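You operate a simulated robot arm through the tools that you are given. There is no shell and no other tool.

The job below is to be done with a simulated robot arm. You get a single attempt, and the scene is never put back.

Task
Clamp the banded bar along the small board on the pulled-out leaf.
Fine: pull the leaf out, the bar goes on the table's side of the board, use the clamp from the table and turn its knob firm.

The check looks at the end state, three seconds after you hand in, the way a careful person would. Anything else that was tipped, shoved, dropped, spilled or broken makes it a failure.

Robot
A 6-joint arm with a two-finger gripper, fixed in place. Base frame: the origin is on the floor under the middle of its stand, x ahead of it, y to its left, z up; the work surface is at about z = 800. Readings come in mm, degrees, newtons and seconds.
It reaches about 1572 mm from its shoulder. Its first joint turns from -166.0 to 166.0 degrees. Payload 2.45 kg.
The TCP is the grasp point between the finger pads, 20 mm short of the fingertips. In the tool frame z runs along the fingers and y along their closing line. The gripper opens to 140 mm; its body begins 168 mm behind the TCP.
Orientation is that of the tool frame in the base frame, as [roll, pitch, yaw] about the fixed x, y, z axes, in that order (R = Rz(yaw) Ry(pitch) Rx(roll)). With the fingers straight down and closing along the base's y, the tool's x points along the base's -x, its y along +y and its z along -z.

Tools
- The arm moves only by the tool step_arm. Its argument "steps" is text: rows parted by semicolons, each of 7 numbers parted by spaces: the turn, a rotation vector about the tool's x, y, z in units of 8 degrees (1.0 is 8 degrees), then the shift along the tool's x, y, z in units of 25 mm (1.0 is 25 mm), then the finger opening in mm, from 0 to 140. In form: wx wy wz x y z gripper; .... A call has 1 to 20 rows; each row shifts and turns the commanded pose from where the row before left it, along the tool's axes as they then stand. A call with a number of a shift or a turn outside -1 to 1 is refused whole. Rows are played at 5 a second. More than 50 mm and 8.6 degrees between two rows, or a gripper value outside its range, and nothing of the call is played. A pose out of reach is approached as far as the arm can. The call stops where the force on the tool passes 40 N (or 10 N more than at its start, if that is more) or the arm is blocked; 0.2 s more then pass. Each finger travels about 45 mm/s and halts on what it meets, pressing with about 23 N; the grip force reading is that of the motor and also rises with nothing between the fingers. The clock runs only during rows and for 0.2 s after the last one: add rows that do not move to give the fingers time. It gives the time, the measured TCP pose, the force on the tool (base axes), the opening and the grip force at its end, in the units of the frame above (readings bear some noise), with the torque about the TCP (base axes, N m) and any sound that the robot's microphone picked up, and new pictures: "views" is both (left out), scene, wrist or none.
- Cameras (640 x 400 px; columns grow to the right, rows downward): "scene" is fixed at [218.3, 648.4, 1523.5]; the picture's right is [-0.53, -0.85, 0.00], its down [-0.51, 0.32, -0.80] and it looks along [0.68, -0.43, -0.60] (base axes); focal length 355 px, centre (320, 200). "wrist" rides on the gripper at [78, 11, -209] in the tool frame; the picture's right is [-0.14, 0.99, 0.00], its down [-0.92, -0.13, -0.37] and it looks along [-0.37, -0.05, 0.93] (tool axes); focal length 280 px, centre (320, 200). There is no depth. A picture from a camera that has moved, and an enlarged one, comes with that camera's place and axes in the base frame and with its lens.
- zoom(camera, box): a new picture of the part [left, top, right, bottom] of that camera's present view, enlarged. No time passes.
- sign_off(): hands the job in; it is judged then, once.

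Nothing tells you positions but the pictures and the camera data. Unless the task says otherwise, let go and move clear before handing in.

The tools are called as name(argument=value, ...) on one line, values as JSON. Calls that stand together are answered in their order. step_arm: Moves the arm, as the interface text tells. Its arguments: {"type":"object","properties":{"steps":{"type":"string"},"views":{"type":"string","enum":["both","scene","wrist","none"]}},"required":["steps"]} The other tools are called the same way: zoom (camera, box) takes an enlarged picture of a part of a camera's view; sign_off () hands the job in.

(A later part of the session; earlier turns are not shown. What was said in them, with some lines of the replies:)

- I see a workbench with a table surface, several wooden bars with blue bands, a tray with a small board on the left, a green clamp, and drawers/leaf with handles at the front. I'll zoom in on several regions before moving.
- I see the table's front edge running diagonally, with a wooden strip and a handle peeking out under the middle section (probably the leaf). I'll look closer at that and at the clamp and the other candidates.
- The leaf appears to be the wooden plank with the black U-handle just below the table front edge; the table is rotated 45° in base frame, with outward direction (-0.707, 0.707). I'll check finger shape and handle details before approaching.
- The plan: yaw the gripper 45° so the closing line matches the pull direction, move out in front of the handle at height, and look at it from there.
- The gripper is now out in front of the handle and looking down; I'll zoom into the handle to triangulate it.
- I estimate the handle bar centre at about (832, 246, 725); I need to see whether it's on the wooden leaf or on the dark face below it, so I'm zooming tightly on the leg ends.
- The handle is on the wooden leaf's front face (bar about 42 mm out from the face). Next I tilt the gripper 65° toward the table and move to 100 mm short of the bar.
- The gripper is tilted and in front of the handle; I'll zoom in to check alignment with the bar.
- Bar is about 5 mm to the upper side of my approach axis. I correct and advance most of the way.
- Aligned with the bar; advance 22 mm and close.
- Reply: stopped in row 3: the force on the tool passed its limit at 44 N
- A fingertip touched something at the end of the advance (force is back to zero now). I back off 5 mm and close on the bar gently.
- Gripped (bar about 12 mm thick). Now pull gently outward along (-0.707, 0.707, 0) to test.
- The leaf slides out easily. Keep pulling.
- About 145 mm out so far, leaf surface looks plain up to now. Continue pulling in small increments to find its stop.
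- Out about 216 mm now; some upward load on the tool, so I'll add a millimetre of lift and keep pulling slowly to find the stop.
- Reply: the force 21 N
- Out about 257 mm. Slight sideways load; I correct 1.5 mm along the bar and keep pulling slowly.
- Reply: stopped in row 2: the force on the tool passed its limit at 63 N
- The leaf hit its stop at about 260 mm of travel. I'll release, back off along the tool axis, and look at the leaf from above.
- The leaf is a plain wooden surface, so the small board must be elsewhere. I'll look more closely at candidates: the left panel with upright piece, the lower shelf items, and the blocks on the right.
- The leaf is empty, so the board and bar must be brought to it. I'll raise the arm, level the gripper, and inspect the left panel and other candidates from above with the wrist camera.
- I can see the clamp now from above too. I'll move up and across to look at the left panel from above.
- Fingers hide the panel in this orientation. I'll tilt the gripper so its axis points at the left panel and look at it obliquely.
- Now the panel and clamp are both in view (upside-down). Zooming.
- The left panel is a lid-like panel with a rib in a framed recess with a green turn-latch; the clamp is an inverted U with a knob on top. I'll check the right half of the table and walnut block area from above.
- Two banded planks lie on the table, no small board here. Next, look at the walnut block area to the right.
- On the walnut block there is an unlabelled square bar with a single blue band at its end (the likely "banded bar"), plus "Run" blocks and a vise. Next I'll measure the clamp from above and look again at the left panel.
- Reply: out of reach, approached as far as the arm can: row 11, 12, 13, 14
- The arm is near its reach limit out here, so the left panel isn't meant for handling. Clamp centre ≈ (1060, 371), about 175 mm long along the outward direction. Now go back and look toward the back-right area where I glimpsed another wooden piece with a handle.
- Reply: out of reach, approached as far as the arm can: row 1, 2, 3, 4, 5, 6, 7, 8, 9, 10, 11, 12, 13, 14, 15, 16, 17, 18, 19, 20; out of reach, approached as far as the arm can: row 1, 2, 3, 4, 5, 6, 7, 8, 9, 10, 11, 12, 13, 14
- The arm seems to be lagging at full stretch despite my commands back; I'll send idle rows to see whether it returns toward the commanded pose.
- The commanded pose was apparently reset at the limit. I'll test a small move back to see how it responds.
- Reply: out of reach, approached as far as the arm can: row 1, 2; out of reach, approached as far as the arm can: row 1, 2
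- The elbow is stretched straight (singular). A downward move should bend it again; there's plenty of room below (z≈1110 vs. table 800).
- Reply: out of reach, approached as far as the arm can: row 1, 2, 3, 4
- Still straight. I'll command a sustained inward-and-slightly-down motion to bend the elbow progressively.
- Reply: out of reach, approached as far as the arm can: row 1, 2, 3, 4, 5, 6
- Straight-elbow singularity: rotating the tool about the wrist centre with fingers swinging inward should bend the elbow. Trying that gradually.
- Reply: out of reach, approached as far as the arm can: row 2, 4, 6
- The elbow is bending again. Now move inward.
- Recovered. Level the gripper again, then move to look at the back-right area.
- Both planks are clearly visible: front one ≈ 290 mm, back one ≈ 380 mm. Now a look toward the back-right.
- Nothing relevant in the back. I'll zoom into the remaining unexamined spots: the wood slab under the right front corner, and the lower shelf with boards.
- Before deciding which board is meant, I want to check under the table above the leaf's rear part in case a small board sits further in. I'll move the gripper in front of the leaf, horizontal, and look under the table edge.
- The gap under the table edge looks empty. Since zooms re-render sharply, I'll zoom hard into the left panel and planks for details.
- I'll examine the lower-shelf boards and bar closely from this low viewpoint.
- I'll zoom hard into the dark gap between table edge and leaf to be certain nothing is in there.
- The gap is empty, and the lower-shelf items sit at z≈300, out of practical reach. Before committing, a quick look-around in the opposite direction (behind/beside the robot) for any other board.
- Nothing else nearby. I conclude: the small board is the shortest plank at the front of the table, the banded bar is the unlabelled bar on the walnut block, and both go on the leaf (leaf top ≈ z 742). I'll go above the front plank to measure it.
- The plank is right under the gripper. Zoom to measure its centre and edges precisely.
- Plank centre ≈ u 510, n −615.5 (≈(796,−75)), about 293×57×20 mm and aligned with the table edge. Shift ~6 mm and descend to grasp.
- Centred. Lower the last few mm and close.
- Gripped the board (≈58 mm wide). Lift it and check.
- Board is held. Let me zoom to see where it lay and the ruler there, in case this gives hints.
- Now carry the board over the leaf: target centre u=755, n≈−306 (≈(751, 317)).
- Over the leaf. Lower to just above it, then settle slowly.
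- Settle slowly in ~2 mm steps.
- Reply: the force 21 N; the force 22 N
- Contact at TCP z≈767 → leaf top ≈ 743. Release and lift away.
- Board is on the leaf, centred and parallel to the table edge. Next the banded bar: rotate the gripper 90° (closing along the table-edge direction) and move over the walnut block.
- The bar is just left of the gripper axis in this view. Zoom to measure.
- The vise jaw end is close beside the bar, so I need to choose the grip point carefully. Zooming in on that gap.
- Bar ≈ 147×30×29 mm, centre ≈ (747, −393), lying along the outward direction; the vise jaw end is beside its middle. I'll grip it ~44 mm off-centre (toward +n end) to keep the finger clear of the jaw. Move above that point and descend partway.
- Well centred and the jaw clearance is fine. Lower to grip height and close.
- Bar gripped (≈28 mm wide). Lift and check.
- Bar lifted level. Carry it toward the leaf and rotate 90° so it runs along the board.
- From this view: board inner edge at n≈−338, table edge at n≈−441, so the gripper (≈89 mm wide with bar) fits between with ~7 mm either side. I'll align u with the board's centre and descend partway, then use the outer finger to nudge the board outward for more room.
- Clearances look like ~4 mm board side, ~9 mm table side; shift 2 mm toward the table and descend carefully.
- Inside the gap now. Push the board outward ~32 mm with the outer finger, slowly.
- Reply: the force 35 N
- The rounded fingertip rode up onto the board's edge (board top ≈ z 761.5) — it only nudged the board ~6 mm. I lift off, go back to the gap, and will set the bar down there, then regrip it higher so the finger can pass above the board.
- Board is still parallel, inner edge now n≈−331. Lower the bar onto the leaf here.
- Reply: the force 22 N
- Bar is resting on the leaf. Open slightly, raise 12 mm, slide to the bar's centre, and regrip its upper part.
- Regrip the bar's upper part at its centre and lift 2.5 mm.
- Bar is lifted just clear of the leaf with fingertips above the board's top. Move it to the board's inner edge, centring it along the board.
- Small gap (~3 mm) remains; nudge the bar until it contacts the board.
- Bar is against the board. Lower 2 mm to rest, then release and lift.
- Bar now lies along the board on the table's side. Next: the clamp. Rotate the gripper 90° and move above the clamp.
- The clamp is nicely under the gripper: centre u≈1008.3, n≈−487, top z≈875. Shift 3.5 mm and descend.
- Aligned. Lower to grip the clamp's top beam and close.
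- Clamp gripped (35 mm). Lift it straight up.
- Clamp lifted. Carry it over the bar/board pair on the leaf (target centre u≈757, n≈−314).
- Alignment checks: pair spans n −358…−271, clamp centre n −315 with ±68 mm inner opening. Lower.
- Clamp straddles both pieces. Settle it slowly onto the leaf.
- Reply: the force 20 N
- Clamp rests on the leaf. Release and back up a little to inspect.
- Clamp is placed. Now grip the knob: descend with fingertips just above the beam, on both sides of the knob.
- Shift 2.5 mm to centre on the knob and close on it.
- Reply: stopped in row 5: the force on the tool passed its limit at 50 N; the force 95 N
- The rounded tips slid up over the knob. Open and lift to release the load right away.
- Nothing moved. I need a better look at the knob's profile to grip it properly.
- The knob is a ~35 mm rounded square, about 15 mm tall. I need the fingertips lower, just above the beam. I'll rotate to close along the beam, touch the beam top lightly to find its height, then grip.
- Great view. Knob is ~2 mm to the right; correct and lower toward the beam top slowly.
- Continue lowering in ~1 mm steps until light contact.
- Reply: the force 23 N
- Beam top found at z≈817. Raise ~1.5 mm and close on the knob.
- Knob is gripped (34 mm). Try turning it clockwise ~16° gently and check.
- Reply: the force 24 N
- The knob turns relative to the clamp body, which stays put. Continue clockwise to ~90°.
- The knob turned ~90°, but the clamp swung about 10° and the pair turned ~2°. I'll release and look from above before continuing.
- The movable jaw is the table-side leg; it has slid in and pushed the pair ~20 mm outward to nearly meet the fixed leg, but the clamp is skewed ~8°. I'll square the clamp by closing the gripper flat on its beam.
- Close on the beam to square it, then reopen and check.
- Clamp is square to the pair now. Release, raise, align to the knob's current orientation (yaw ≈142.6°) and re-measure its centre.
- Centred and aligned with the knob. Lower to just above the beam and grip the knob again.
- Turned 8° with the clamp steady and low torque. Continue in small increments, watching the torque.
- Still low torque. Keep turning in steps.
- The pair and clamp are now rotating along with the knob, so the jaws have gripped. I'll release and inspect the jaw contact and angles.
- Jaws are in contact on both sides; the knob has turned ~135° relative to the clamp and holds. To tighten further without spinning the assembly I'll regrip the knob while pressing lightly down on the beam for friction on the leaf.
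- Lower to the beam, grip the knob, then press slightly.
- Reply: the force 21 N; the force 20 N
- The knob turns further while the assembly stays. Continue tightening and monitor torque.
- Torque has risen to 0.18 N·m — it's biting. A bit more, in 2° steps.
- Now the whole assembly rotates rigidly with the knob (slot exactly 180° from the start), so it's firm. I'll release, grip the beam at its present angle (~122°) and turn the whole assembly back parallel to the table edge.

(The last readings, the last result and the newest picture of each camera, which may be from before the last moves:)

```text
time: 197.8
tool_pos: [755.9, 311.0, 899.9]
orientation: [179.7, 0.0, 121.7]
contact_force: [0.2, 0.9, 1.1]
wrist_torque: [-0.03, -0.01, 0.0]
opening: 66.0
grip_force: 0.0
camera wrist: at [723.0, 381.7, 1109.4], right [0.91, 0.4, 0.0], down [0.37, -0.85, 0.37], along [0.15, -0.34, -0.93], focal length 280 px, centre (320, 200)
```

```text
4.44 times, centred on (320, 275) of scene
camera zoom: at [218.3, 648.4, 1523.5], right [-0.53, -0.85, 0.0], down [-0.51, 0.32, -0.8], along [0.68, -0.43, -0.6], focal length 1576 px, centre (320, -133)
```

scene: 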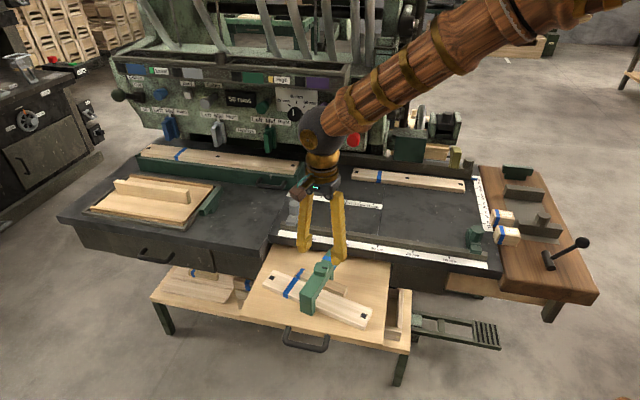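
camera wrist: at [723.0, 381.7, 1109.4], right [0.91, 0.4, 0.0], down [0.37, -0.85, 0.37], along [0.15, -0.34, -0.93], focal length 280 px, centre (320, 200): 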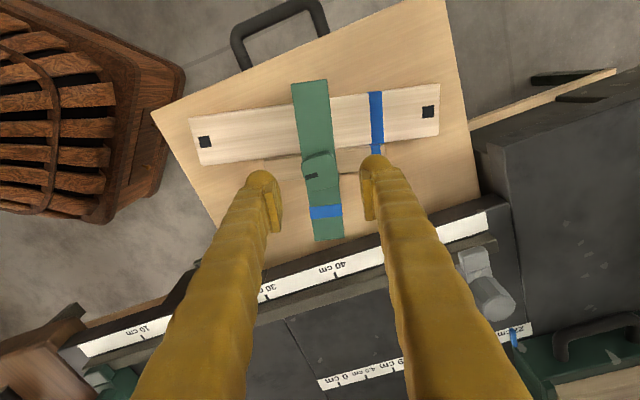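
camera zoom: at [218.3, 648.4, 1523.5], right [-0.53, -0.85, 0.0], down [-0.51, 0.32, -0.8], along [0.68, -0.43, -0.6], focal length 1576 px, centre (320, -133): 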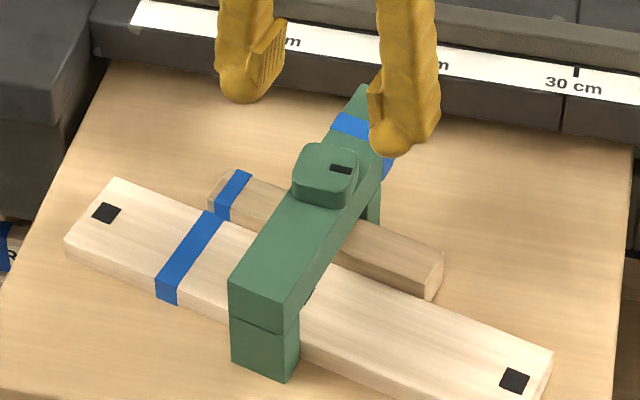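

Gripper is aligned with the clamp. Lower, grip the beam, and rotate everything back ~13° counter-clockwise.

step_arm(steps="0 0 0 0 0 0.95 66; 0 0 0 0 0 0.95 66; 0 0 0 0 0 0.95 66; 0 0 0 0 0 0.95 66; 0 0 0 0 0 0 55; 0 0 0 0 0 0 45; 0 0 0 0 0 0 38; 0 0 0 0 0 0 32; 0 0 0 0 0 0 30; 0 0 0 0 0 0 30", views="none")

step_arm(steps="0 0 -0.3 0 0 0 30; 0 0 -0.3 0 0 0 30; 0 0 -0.3 0 0 0 30; 0 0 -0.3 0 0 0 30; 0 0 -0.3 0 0 0 30; 0 0 -0.16 0 0 0 30; 0 0 0 0 0 0 30", views="both")

zoom(camera="scene", box=[260, 230, 380, 320])

zoom(camera="wrist", box=[180, 50, 460, 250])

```text
time: 200.0
tool_pos: [756.3, 312.2, 804.8]
orientation: [179.8, 0.0, 121.9]
contact_force: [-2.0, -1.9, -1.0]
wrist_torque: [-0.05, 0.08, -0.12]
opening: 35.2
grip_force: 22.8
```

```text
time: 201.6
tool_pos: [756.6, 312.4, 805.3]
orientation: [179.9, 0.2, 135.1]
contact_force: [-0.7, 0.0, -2.4]
wrist_torque: [-0.05, -0.06, -0.02]
opening: 35.1
grip_force: 23.2
camera wrist: at [707.6, 373.3, 1014.1], right [0.8, 0.6, 0.0], down [0.56, -0.74, 0.37], along [0.23, -0.29, -0.93], focal length 280 px, centre (320, 200)
```

scene: 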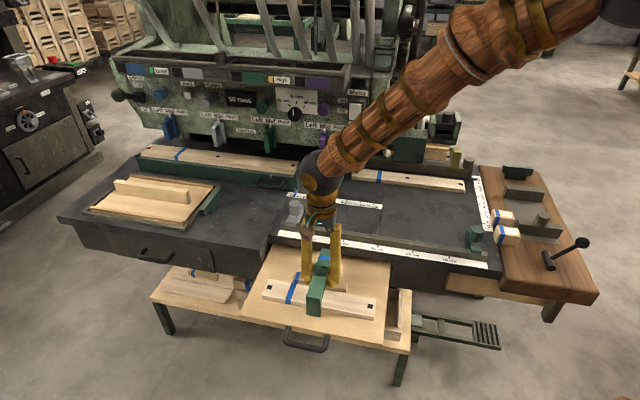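
wrist: 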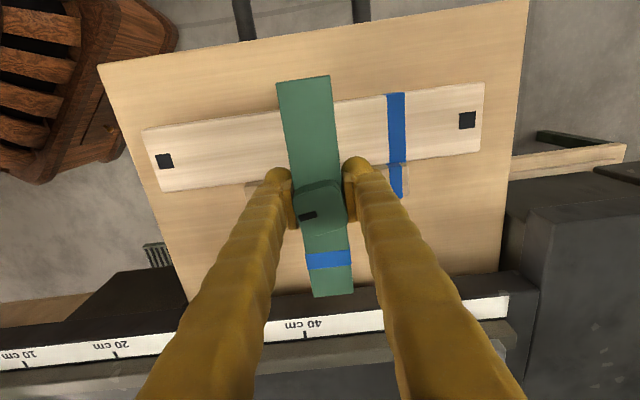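

```text
4.44 times, centred on (320, 275) of scene
camera zoom: at [218.3, 648.4, 1523.5], right [-0.53, -0.85, 0.0], down [-0.51, 0.32, -0.8], along [0.68, -0.43, -0.6], focal length 1576 px, centre (320, -133)
```

zoom: 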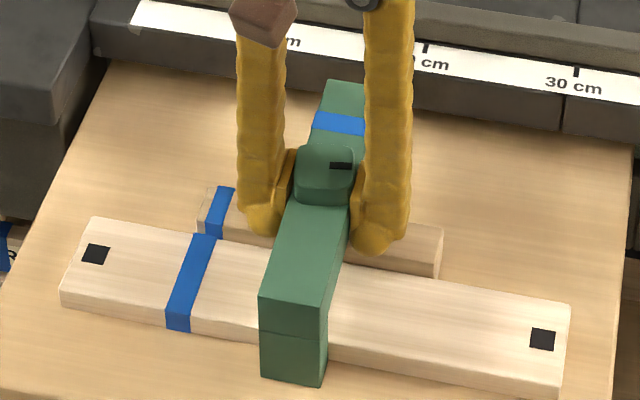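

```text
2.00 times, centred on (320, 150) of wrist
camera zoom: at [707.6, 373.3, 1014.1], right [0.8, 0.6, 0.0], down [0.56, -0.74, 0.37], along [0.23, -0.29, -0.93], focal length 561 px, centre (320, 300)
```

zoom: 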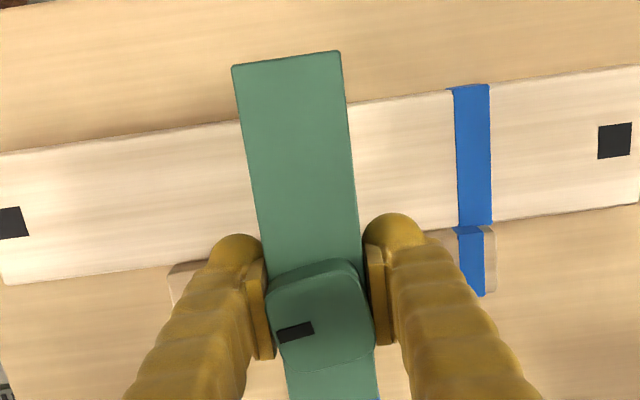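

The whole assembly turned back as one rigid piece — good sign. It's now parallel to the table edge. I'll regrip the knob with fingers along the beam and press down while giving it a final firm turn.

step_arm(steps="0 0 0 0 0 0 45; 0 0 0 0 0 0 60; 0 0 0 0 0 0 66; 0 0 0 0 0 -1 66; 0 0 0 0 0 -1 66; 0 0 0 0 0 -1 66; 0 0 0 0 0 -0.8 66", views="none")

step_arm(steps="0 0 -0.916 0 0 0 66; 0 0 -0.916 0 0 0 66; 0 0 -0.916 0 0 0 66; 0 0 -0.916 0 0 0 66; 0 0 -0.916 0 0 0 66; 0 0 -0.916 0 0 0 66; 0 0 -0.916 0 0 0 66; 0 0 -0.916 0 0 0 66; 0 0 -0.916 0 0 0 66; 0 0 -0.916 0 0 0 66; 0 0 -0.916 0 0 0 66; 0 0 -0.916 0 0 0 66; 0 0 -0.916 0 0 0 66; 0 0 0 0 0 0 66", views="both")

zoom(camera="wrist", box=[220, 60, 420, 240])

zoom(camera="scene", box=[260, 230, 380, 320])

```text
time: 203.2
tool_pos: [757.3, 312.4, 900.5]
orientation: [179.8, 0.0, 135.1]
contact_force: [0.7, -0.5, 0.2]
wrist_torque: [-0.05, 0.0, 0.01]
opening: 66.0
grip_force: 0.1
```

```text
time: 206.2
tool_pos: [756.7, 312.0, 900.1]
orientation: [-180.0, 0.2, -129.5]
contact_force: [-0.6, 0.3, -0.1]
wrist_torque: [0.0, 0.0, -0.01]
opening: 65.9
grip_force: 0.0
camera wrist: at [697.0, 256.8, 1109.1], right [-0.68, 0.74, 0.0], down [0.68, 0.63, 0.37], along [0.28, 0.25, -0.93], focal length 280 px, centre (320, 200)
```

scene: 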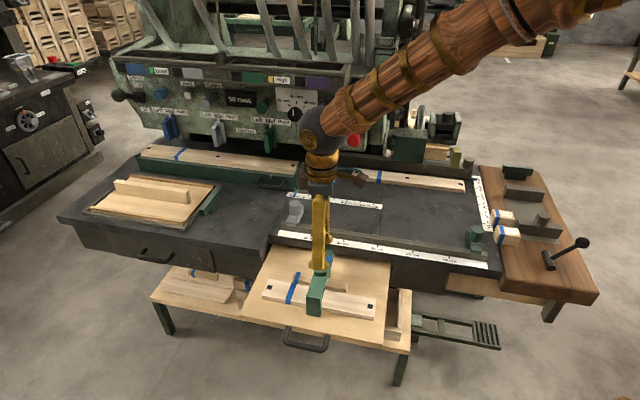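
wrist: 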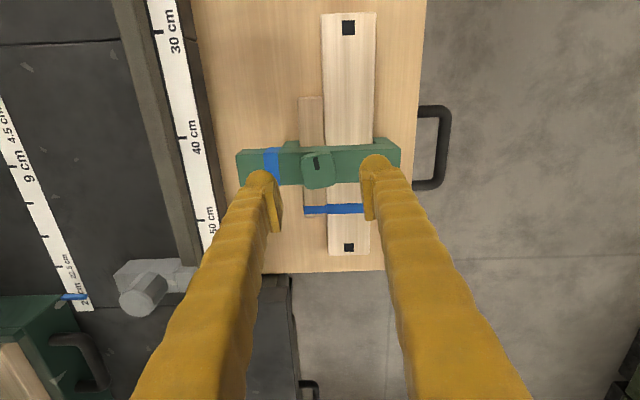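

```text
2.22 times, centred on (320, 150) of wrist
camera zoom: at [697.0, 256.8, 1109.1], right [-0.68, 0.74, 0.0], down [0.68, 0.63, 0.37], along [0.28, 0.25, -0.93], focal length 623 px, centre (320, 311)
```

zoom: 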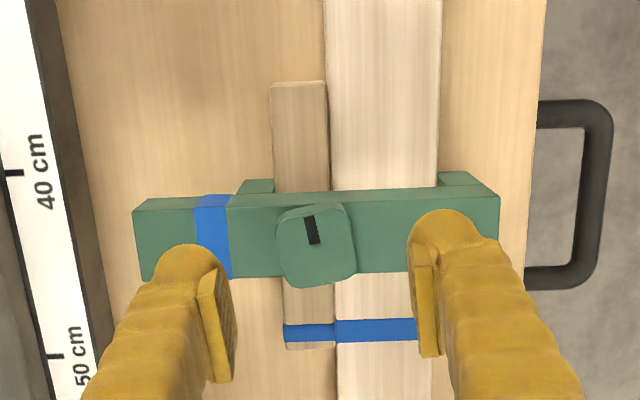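

```text
4.44 times, centred on (320, 275) of scene
camera zoom: at [218.3, 648.4, 1523.5], right [-0.53, -0.85, 0.0], down [-0.51, 0.32, -0.8], along [0.68, -0.43, -0.6], focal length 1576 px, centre (320, -133)
```

zoom: 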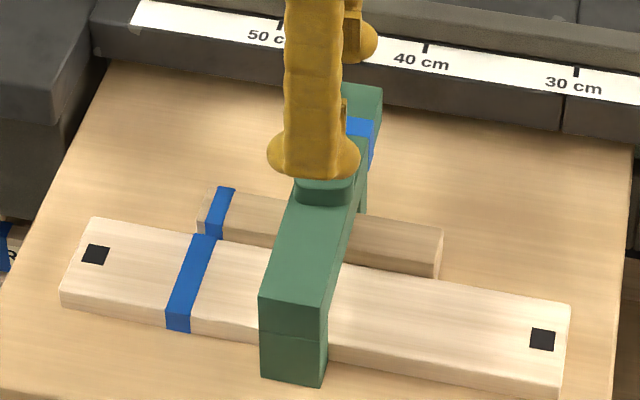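

Both jaws are visibly against the bar and board. Centre on the knob, lower, grip and press.

step_arm(steps="0 0 0 0 -0.09 0 62; 0 0 0 0 0 0.82 62; 0 0 0 0 0 0.82 62; 0 0 0 0 0 0.82 62; 0 0 0 0 0 0 50; 0 0 0 0 0 0 42; 0 0 0 0 0 0 36; 0 0 0 0 0 0 30; 0 0 0 0 0 0 30", views="none")

step_arm(steps="0 0 0 0 0 0.05 30; 0 0 0 0 0 0 30", views="none")

```text
time: 208.2
tool_pos: [758.5, 309.7, 840.2]
orientation: [-179.8, 0.2, -129.6]
contact_force: [-1.8, 1.3, 0.2]
wrist_torque: [-0.01, 0.07, 0.03]
opening: 34.0
grip_force: 23.3
```

```text
time: 208.8
tool_pos: [759.2, 310.2, 838.5]
orientation: [-179.9, 0.4, -129.6]
contact_force: [-4.7, -2.9, 20.6]
wrist_torque: [-0.05, 0.11, 0.04]
opening: 34.5
grip_force: 22.8
```

Pressing with ~20 N. Turn clockwise in small steps.

step_arm(steps="0 0 0.25 0 0 0.01 30; 0 0 0.25 0 0 0.01 30; 0 0 0.25 0 0 0.01 30; 0 0 0 0 0 0 30", views="none")

step_arm(steps="0 0 0.25 0 0 0.01 30; 0 0 0.25 0 0 0.01 30; 0 0 0.25 0 0 0.01 30; 0 0 0 0 0 0 30", views="both")

zoom(camera="wrist", box=[220, 80, 420, 260])

zoom(camera="scene", box=[260, 230, 380, 320])

```text
time: 209.8
tool_pos: [759.2, 310.4, 837.0]
orientation: [-179.8, 0.5, -135.7]
contact_force: [3.1, 2.0, 37.2]
wrist_torque: [0.18, 0.04, 0.05]
opening: 34.4
grip_force: 22.9
```

```text
time: 210.5
tool_pos: [757.9, 311.1, 837.8]
orientation: [-179.9, 0.3, -139.8]
contact_force: [-3.6, -2.1, 7.9]
wrist_torque: [-0.02, 0.3, 0.03]
opening: 34.4
grip_force: 23.0
stopped in row 3: the force on the tool passed its limit at 51 N (the readings are from after the stop); the commanded pose is now the measured one
camera wrist: at [690.4, 266.6, 1046.5], right [-0.53, 0.84, 0.0], down [0.78, 0.5, 0.37], along [0.32, 0.2, -0.93], focal length 280 px, centre (320, 200)
```

scene: 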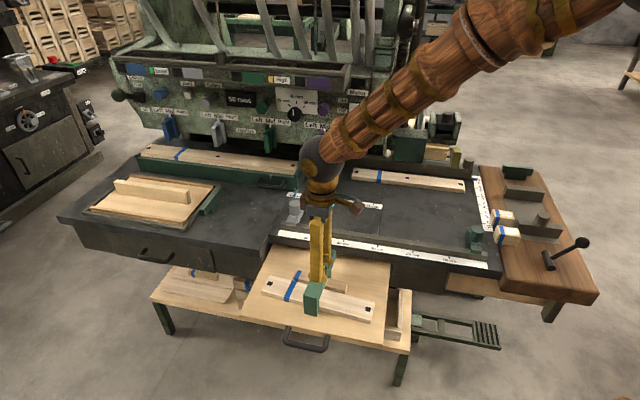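
wrist: 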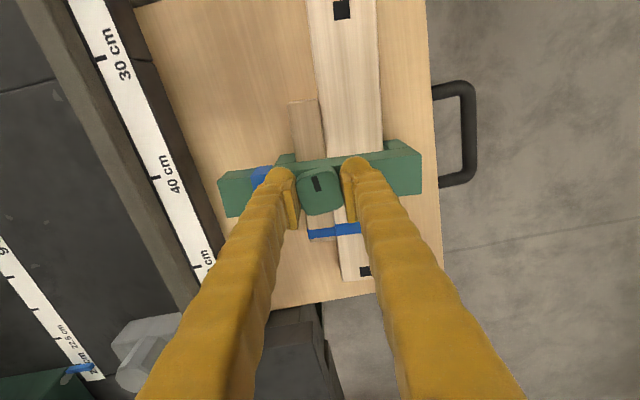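

```text
2.22 times, centred on (320, 170) of wrist
camera zoom: at [690.4, 266.6, 1046.5], right [-0.53, 0.84, 0.0], down [0.78, 0.5, 0.37], along [0.32, 0.2, -0.93], focal length 623 px, centre (320, 267)
```

zoom: 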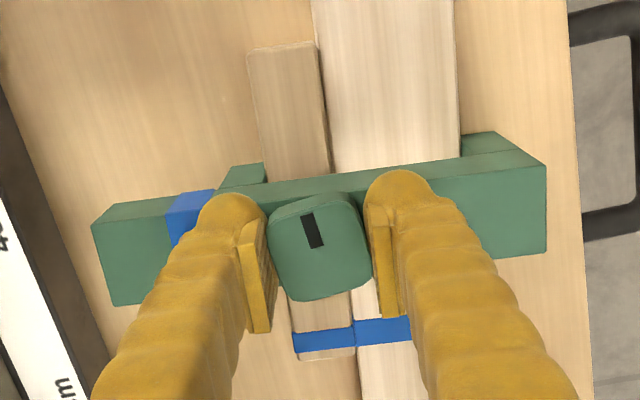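

```text
4.44 times, centred on (320, 275) of scene
camera zoom: at [218.3, 648.4, 1523.5], right [-0.53, -0.85, 0.0], down [-0.51, 0.32, -0.8], along [0.68, -0.43, -0.6], focal length 1576 px, centre (320, -133)
```

zoom: 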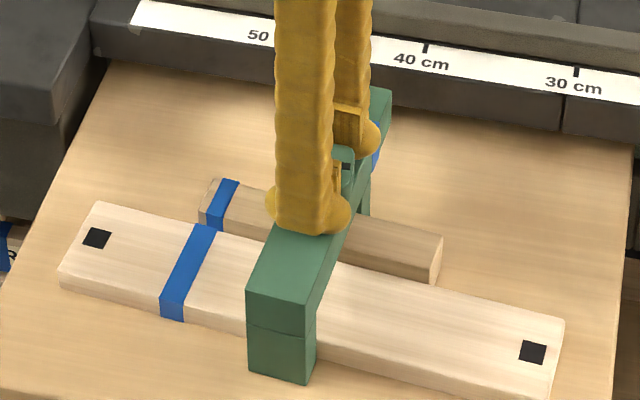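

The knob now only turns the whole assembly (≈180° total, at its end) – it's tight. I'll release, then use the beam once more to square the assembly (~4.6° back), and inspect.

step_arm(steps="0 0 0 0 0 0 45; 0 0 0 0 0 0 60; 0 0 0 0 0 -0.5 66; 0 0 0 0 0 -1 66; 0 0 0 0 0 -1 66; 0 0 0 0 0 0 66", views="none")

step_arm(steps="0 0 0.93 0 0 0 66; 0 0 0.93 0 0 0 66; 0 0 0.93 0 0 0 66; 0 0 0.93 0 0 0 66; 0 0 0.93 0 0 0 66; 0 0 0.93 0 0 0 66; 0 0 0.93 0 0 0 66; 0 0 0.93 0 0 0 66; 0 0 0.93 0 0 0 66; 0 0 0.93 0 0 0 66; 0 0 0.93 0 0 0 66; 0 0 0.93 0 0 0 66; 0 0 0 0 0 0 66", views="both")

zoom(camera="wrist", box=[180, 30, 460, 240])

zoom(camera="scene", box=[260, 230, 380, 320])

```text
time: 211.9
tool_pos: [758.9, 311.3, 900.6]
orientation: [-179.9, 0.3, -139.8]
contact_force: [0.2, -0.2, 0.0]
wrist_torque: [-0.01, 0.0, 0.01]
opening: 65.8
grip_force: 0.1
```

```text
time: 214.7
tool_pos: [759.0, 311.0, 899.2]
orientation: [179.7, 0.2, 130.9]
contact_force: [0.0, 1.0, -1.0]
wrist_torque: [0.01, 0.01, 0.01]
opening: 65.9
grip_force: 0.1
camera wrist: at [713.8, 375.0, 1109.0], right [0.84, 0.54, 0.01], down [0.5, -0.78, 0.37], along [0.21, -0.31, -0.93], focal length 280 px, centre (320, 200)
```

scene: 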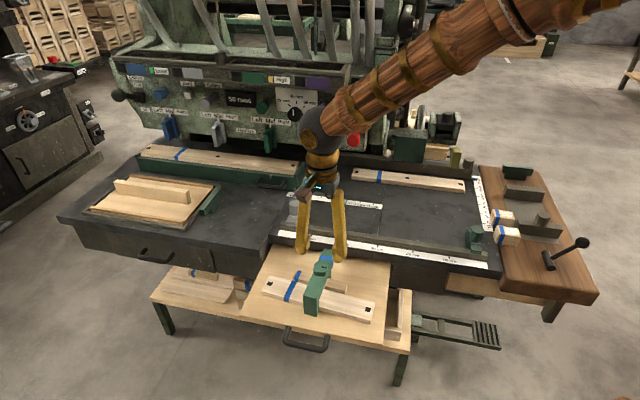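
wrist: 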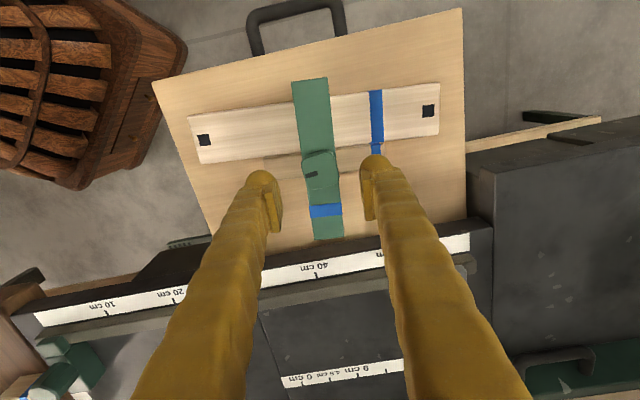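

```text
1.90 times, centred on (320, 135) of wrist
camera zoom: at [713.8, 375.0, 1109.0], right [0.84, 0.54, 0.01], down [0.5, -0.78, 0.37], along [0.21, -0.31, -0.93], focal length 534 px, centre (320, 324)
```

zoom: 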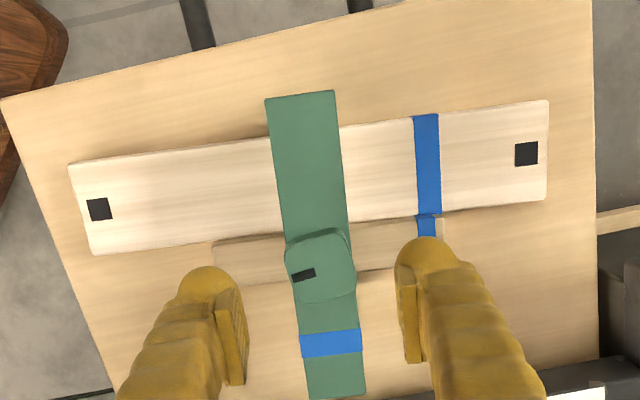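

```text
4.44 times, centred on (320, 275) of scene
camera zoom: at [218.3, 648.4, 1523.5], right [-0.53, -0.85, 0.0], down [-0.51, 0.32, -0.8], along [0.68, -0.43, -0.6], focal length 1576 px, centre (320, -133)
```

zoom: 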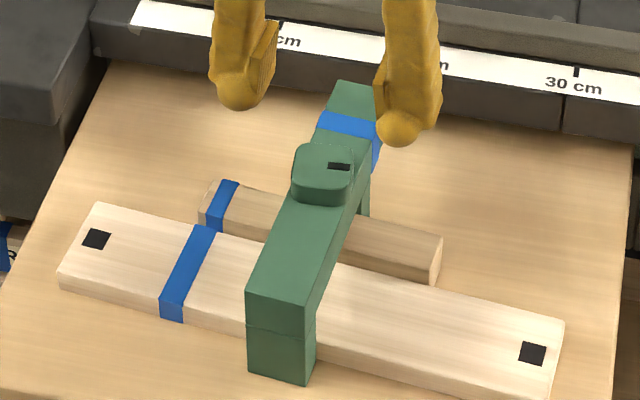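

The knob angle relative to the clamp hasn't changed in that last attempt (≈172°), so it's at its firm end. Square the assembly now.

step_arm(steps="0 0 0 0 0 0.95 66; 0 0 0 0 0 0.95 66; 0 0 0 0 0 0.95 66; 0 0 0 0 0 0.92 66; 0 0 0 0 0 0 55; 0 0 0 0 0 0 45; 0 0 0 0 0 0 38; 0 0 0 0 0 0 32; 0 0 0 0 0 0 30; 0 0 0 0 0 0 30", views="none")

step_arm(steps="0 0 -0.26 0 0 0 30; 0 0 -0.25 0 0 0 30; 0 0 0 0 0 0 30; 0 0 0 0 0 0 45; 0 0 0 0 0 0 60; 0 0 0 0 0 0 66; 0 0 0 0 0 -0.8 66; 0 0 0 0 0 -1 66; 0 0 0 0 0 -1 66; 0 0 0 0 0 -1 66; 0 0 0 0 0 -1 66; 0 0 0 0 0 -1 66; 0 0 0 0 0 -1 66", views="both")

zoom(camera="wrist", box=[180, 0, 460, 210])

zoom(camera="scene", box=[250, 220, 400, 330])

```text
time: 216.9
tool_pos: [758.7, 311.4, 805.9]
orientation: [179.6, 0.1, 131.0]
contact_force: [1.3, 1.3, 0.4]
wrist_torque: [0.04, 0.0, -0.16]
opening: 35.2
grip_force: 22.8
```

```text
time: 219.7
tool_pos: [757.9, 311.3, 975.8]
orientation: [179.7, 0.0, 135.0]
contact_force: [0.5, -0.5, 0.0]
wrist_torque: [0.0, 0.0, -0.01]
opening: 66.1
grip_force: 0.1
camera wrist: at [708.7, 372.2, 1184.8], right [0.8, 0.6, 0.01], down [0.56, -0.74, 0.37], along [0.23, -0.29, -0.93], focal length 280 px, centre (320, 200)
```

scene: 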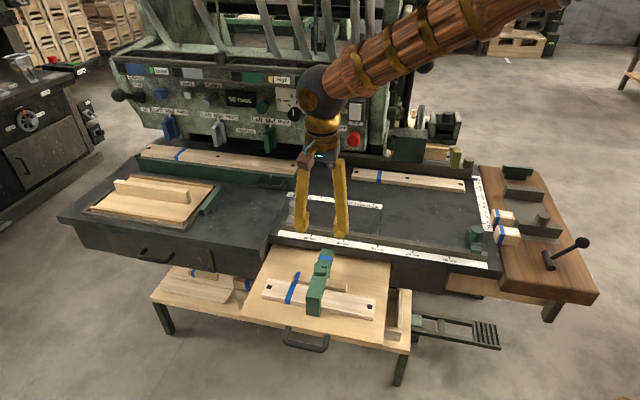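
wrist: 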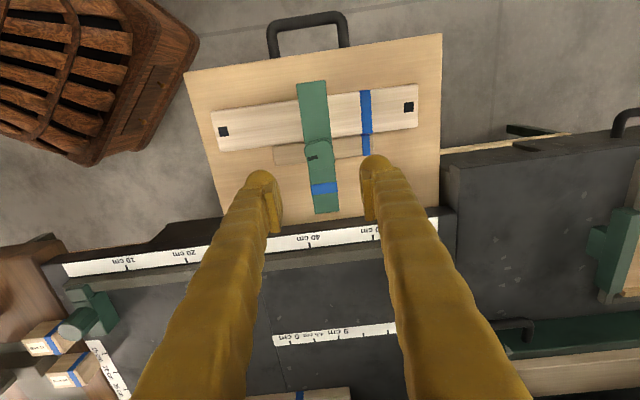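

```text
1.90 times, centred on (320, 105) of wrist
camera zoom: at [708.7, 372.2, 1184.8], right [0.8, 0.6, 0.01], down [0.56, -0.74, 0.37], along [0.23, -0.29, -0.93], focal length 534 px, centre (320, 381)
```

zoom: 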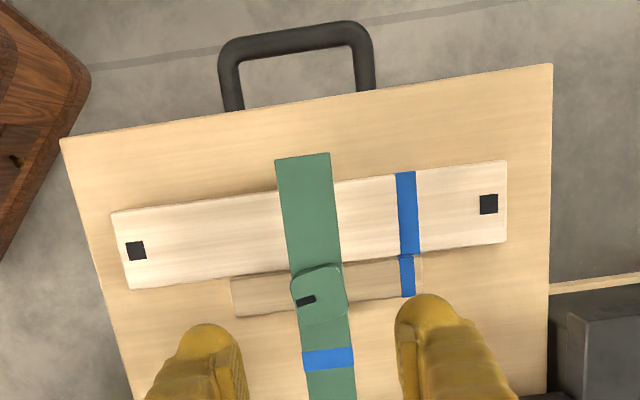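

```text
3.64 times, centred on (325, 275) of scene
camera zoom: at [218.3, 648.4, 1523.5], right [-0.53, -0.85, 0.0], down [-0.51, 0.32, -0.8], along [0.68, -0.43, -0.6], focal length 1289 px, centre (302, -73)
```

zoom: 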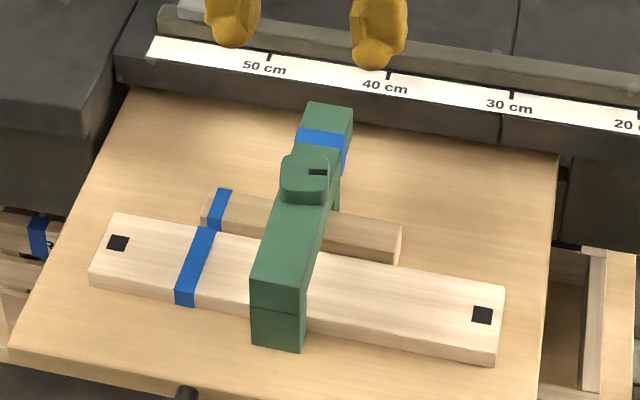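

Everything is squared, jaws on both sides, knob at its firm end, leaf fully out. Now move the arm up and clear and take a last look.

step_arm(steps="0 0 0 0 0 -1 66; 0 0 0 0 0 -1 66; 0 0 0 -0.71 -0.59 -0.86 66; 0 0 0 -0.71 -0.59 -0.86 66; 0 0 0 -0.71 -0.59 -0.86 66; 0 0 0 -0.71 -0.59 -0.86 66; 0 0 0 -0.71 -0.59 0 66; 0 0 0 -0.71 -0.59 0 66; 0 0 0 -0.71 -0.59 0 66; 0 0 0 -0.71 -0.59 0 66; 0 0 0 -0.71 -0.59 0 66; 0 0 0 0 0 0 66", views="both")

zoom(camera="scene", box=[250, 220, 400, 330])

zoom(camera="scene", box=[295, 245, 350, 300])

```text
time: 222.3
tool_pos: [777.3, 103.6, 1111.1]
orientation: [179.8, 0.2, 135.0]
contact_force: [-0.5, -0.2, 0.3]
wrist_torque: [-0.01, -0.01, -0.04]
opening: 65.7
grip_force: 0.1
camera wrist: at [727.7, 163.7, 1320.6], right [0.8, 0.6, 0.01], down [0.56, -0.74, 0.37], along [0.23, -0.29, -0.93], focal length 280 px, centre (320, 200)
```

scene: 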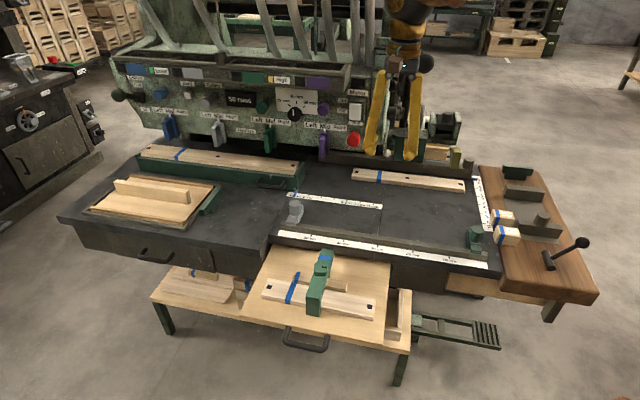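
wrist: 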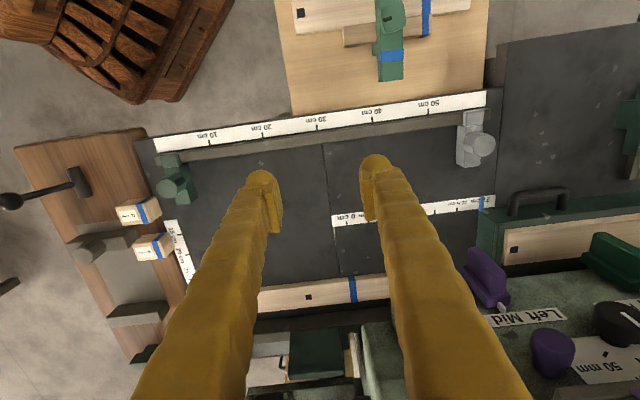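

```text
3.64 times, centred on (325, 275) of scene
camera zoom: at [218.3, 648.4, 1523.5], right [-0.53, -0.85, 0.0], down [-0.51, 0.32, -0.8], along [0.68, -0.43, -0.6], focal length 1289 px, centre (302, -73)
```

zoom: 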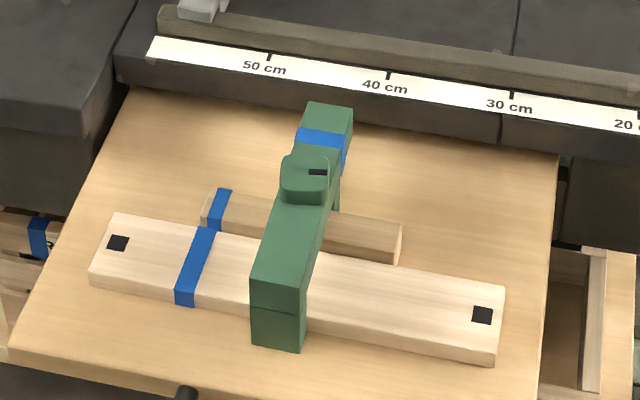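

```text
7.27 times, centred on (322, 272) of scene
camera zoom: at [218.3, 648.4, 1523.5], right [-0.53, -0.85, 0.0], down [-0.51, 0.32, -0.8], along [0.68, -0.43, -0.6], focal length 2579 px, centre (302, -327)
```

zoom: 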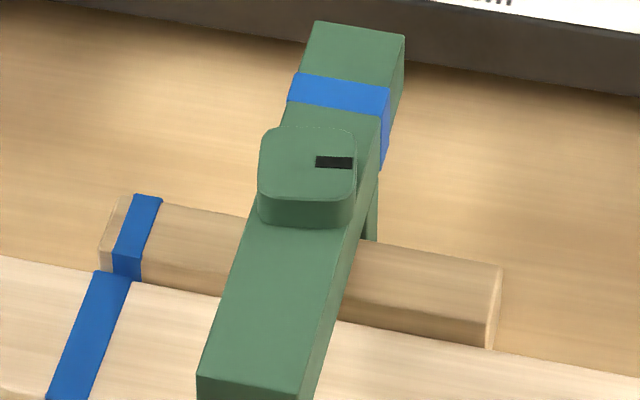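

The leaf is out and the bar lies along the board on the table's side. The clamp's jaws hold both pieces, its knob is turned to its stop, and the arm is clear, so I'm handing the job in.

sign_off()

```text
The job is handed in.
```

I handed the job in. The leaf is out to its stop, with the bar clamped along the board on the table's side and the arm moved clear. No check result came back.

- **Which pieces I used:** your wording left this open, so I had to pick. I took the "small board" to be the shortest plank, which was on the main table. I took the "banded bar" to be the unlabelled bar with one blue band from the walnut block. If you meant other pieces, this will be wrong.
- **Clamp:** it is the green one from the table, set across both pieces, with one jaw against the bar and one against the board. When I turned the clamp, both pieces moved with it as one.
- **Knob:** I turned it about 170°. It turned easily until near the end, then would go no further without turning the whole assembly. I read that as its stop, but I had no direct measure of clamping force.
- **Along the way:** a fingertip rode up onto the board and nudged it a few millimetres. Later the fingers slid up over the knob with about 90 N on the tool before I backed off. I saw no damage, and nothing else looked shoved or tipped.
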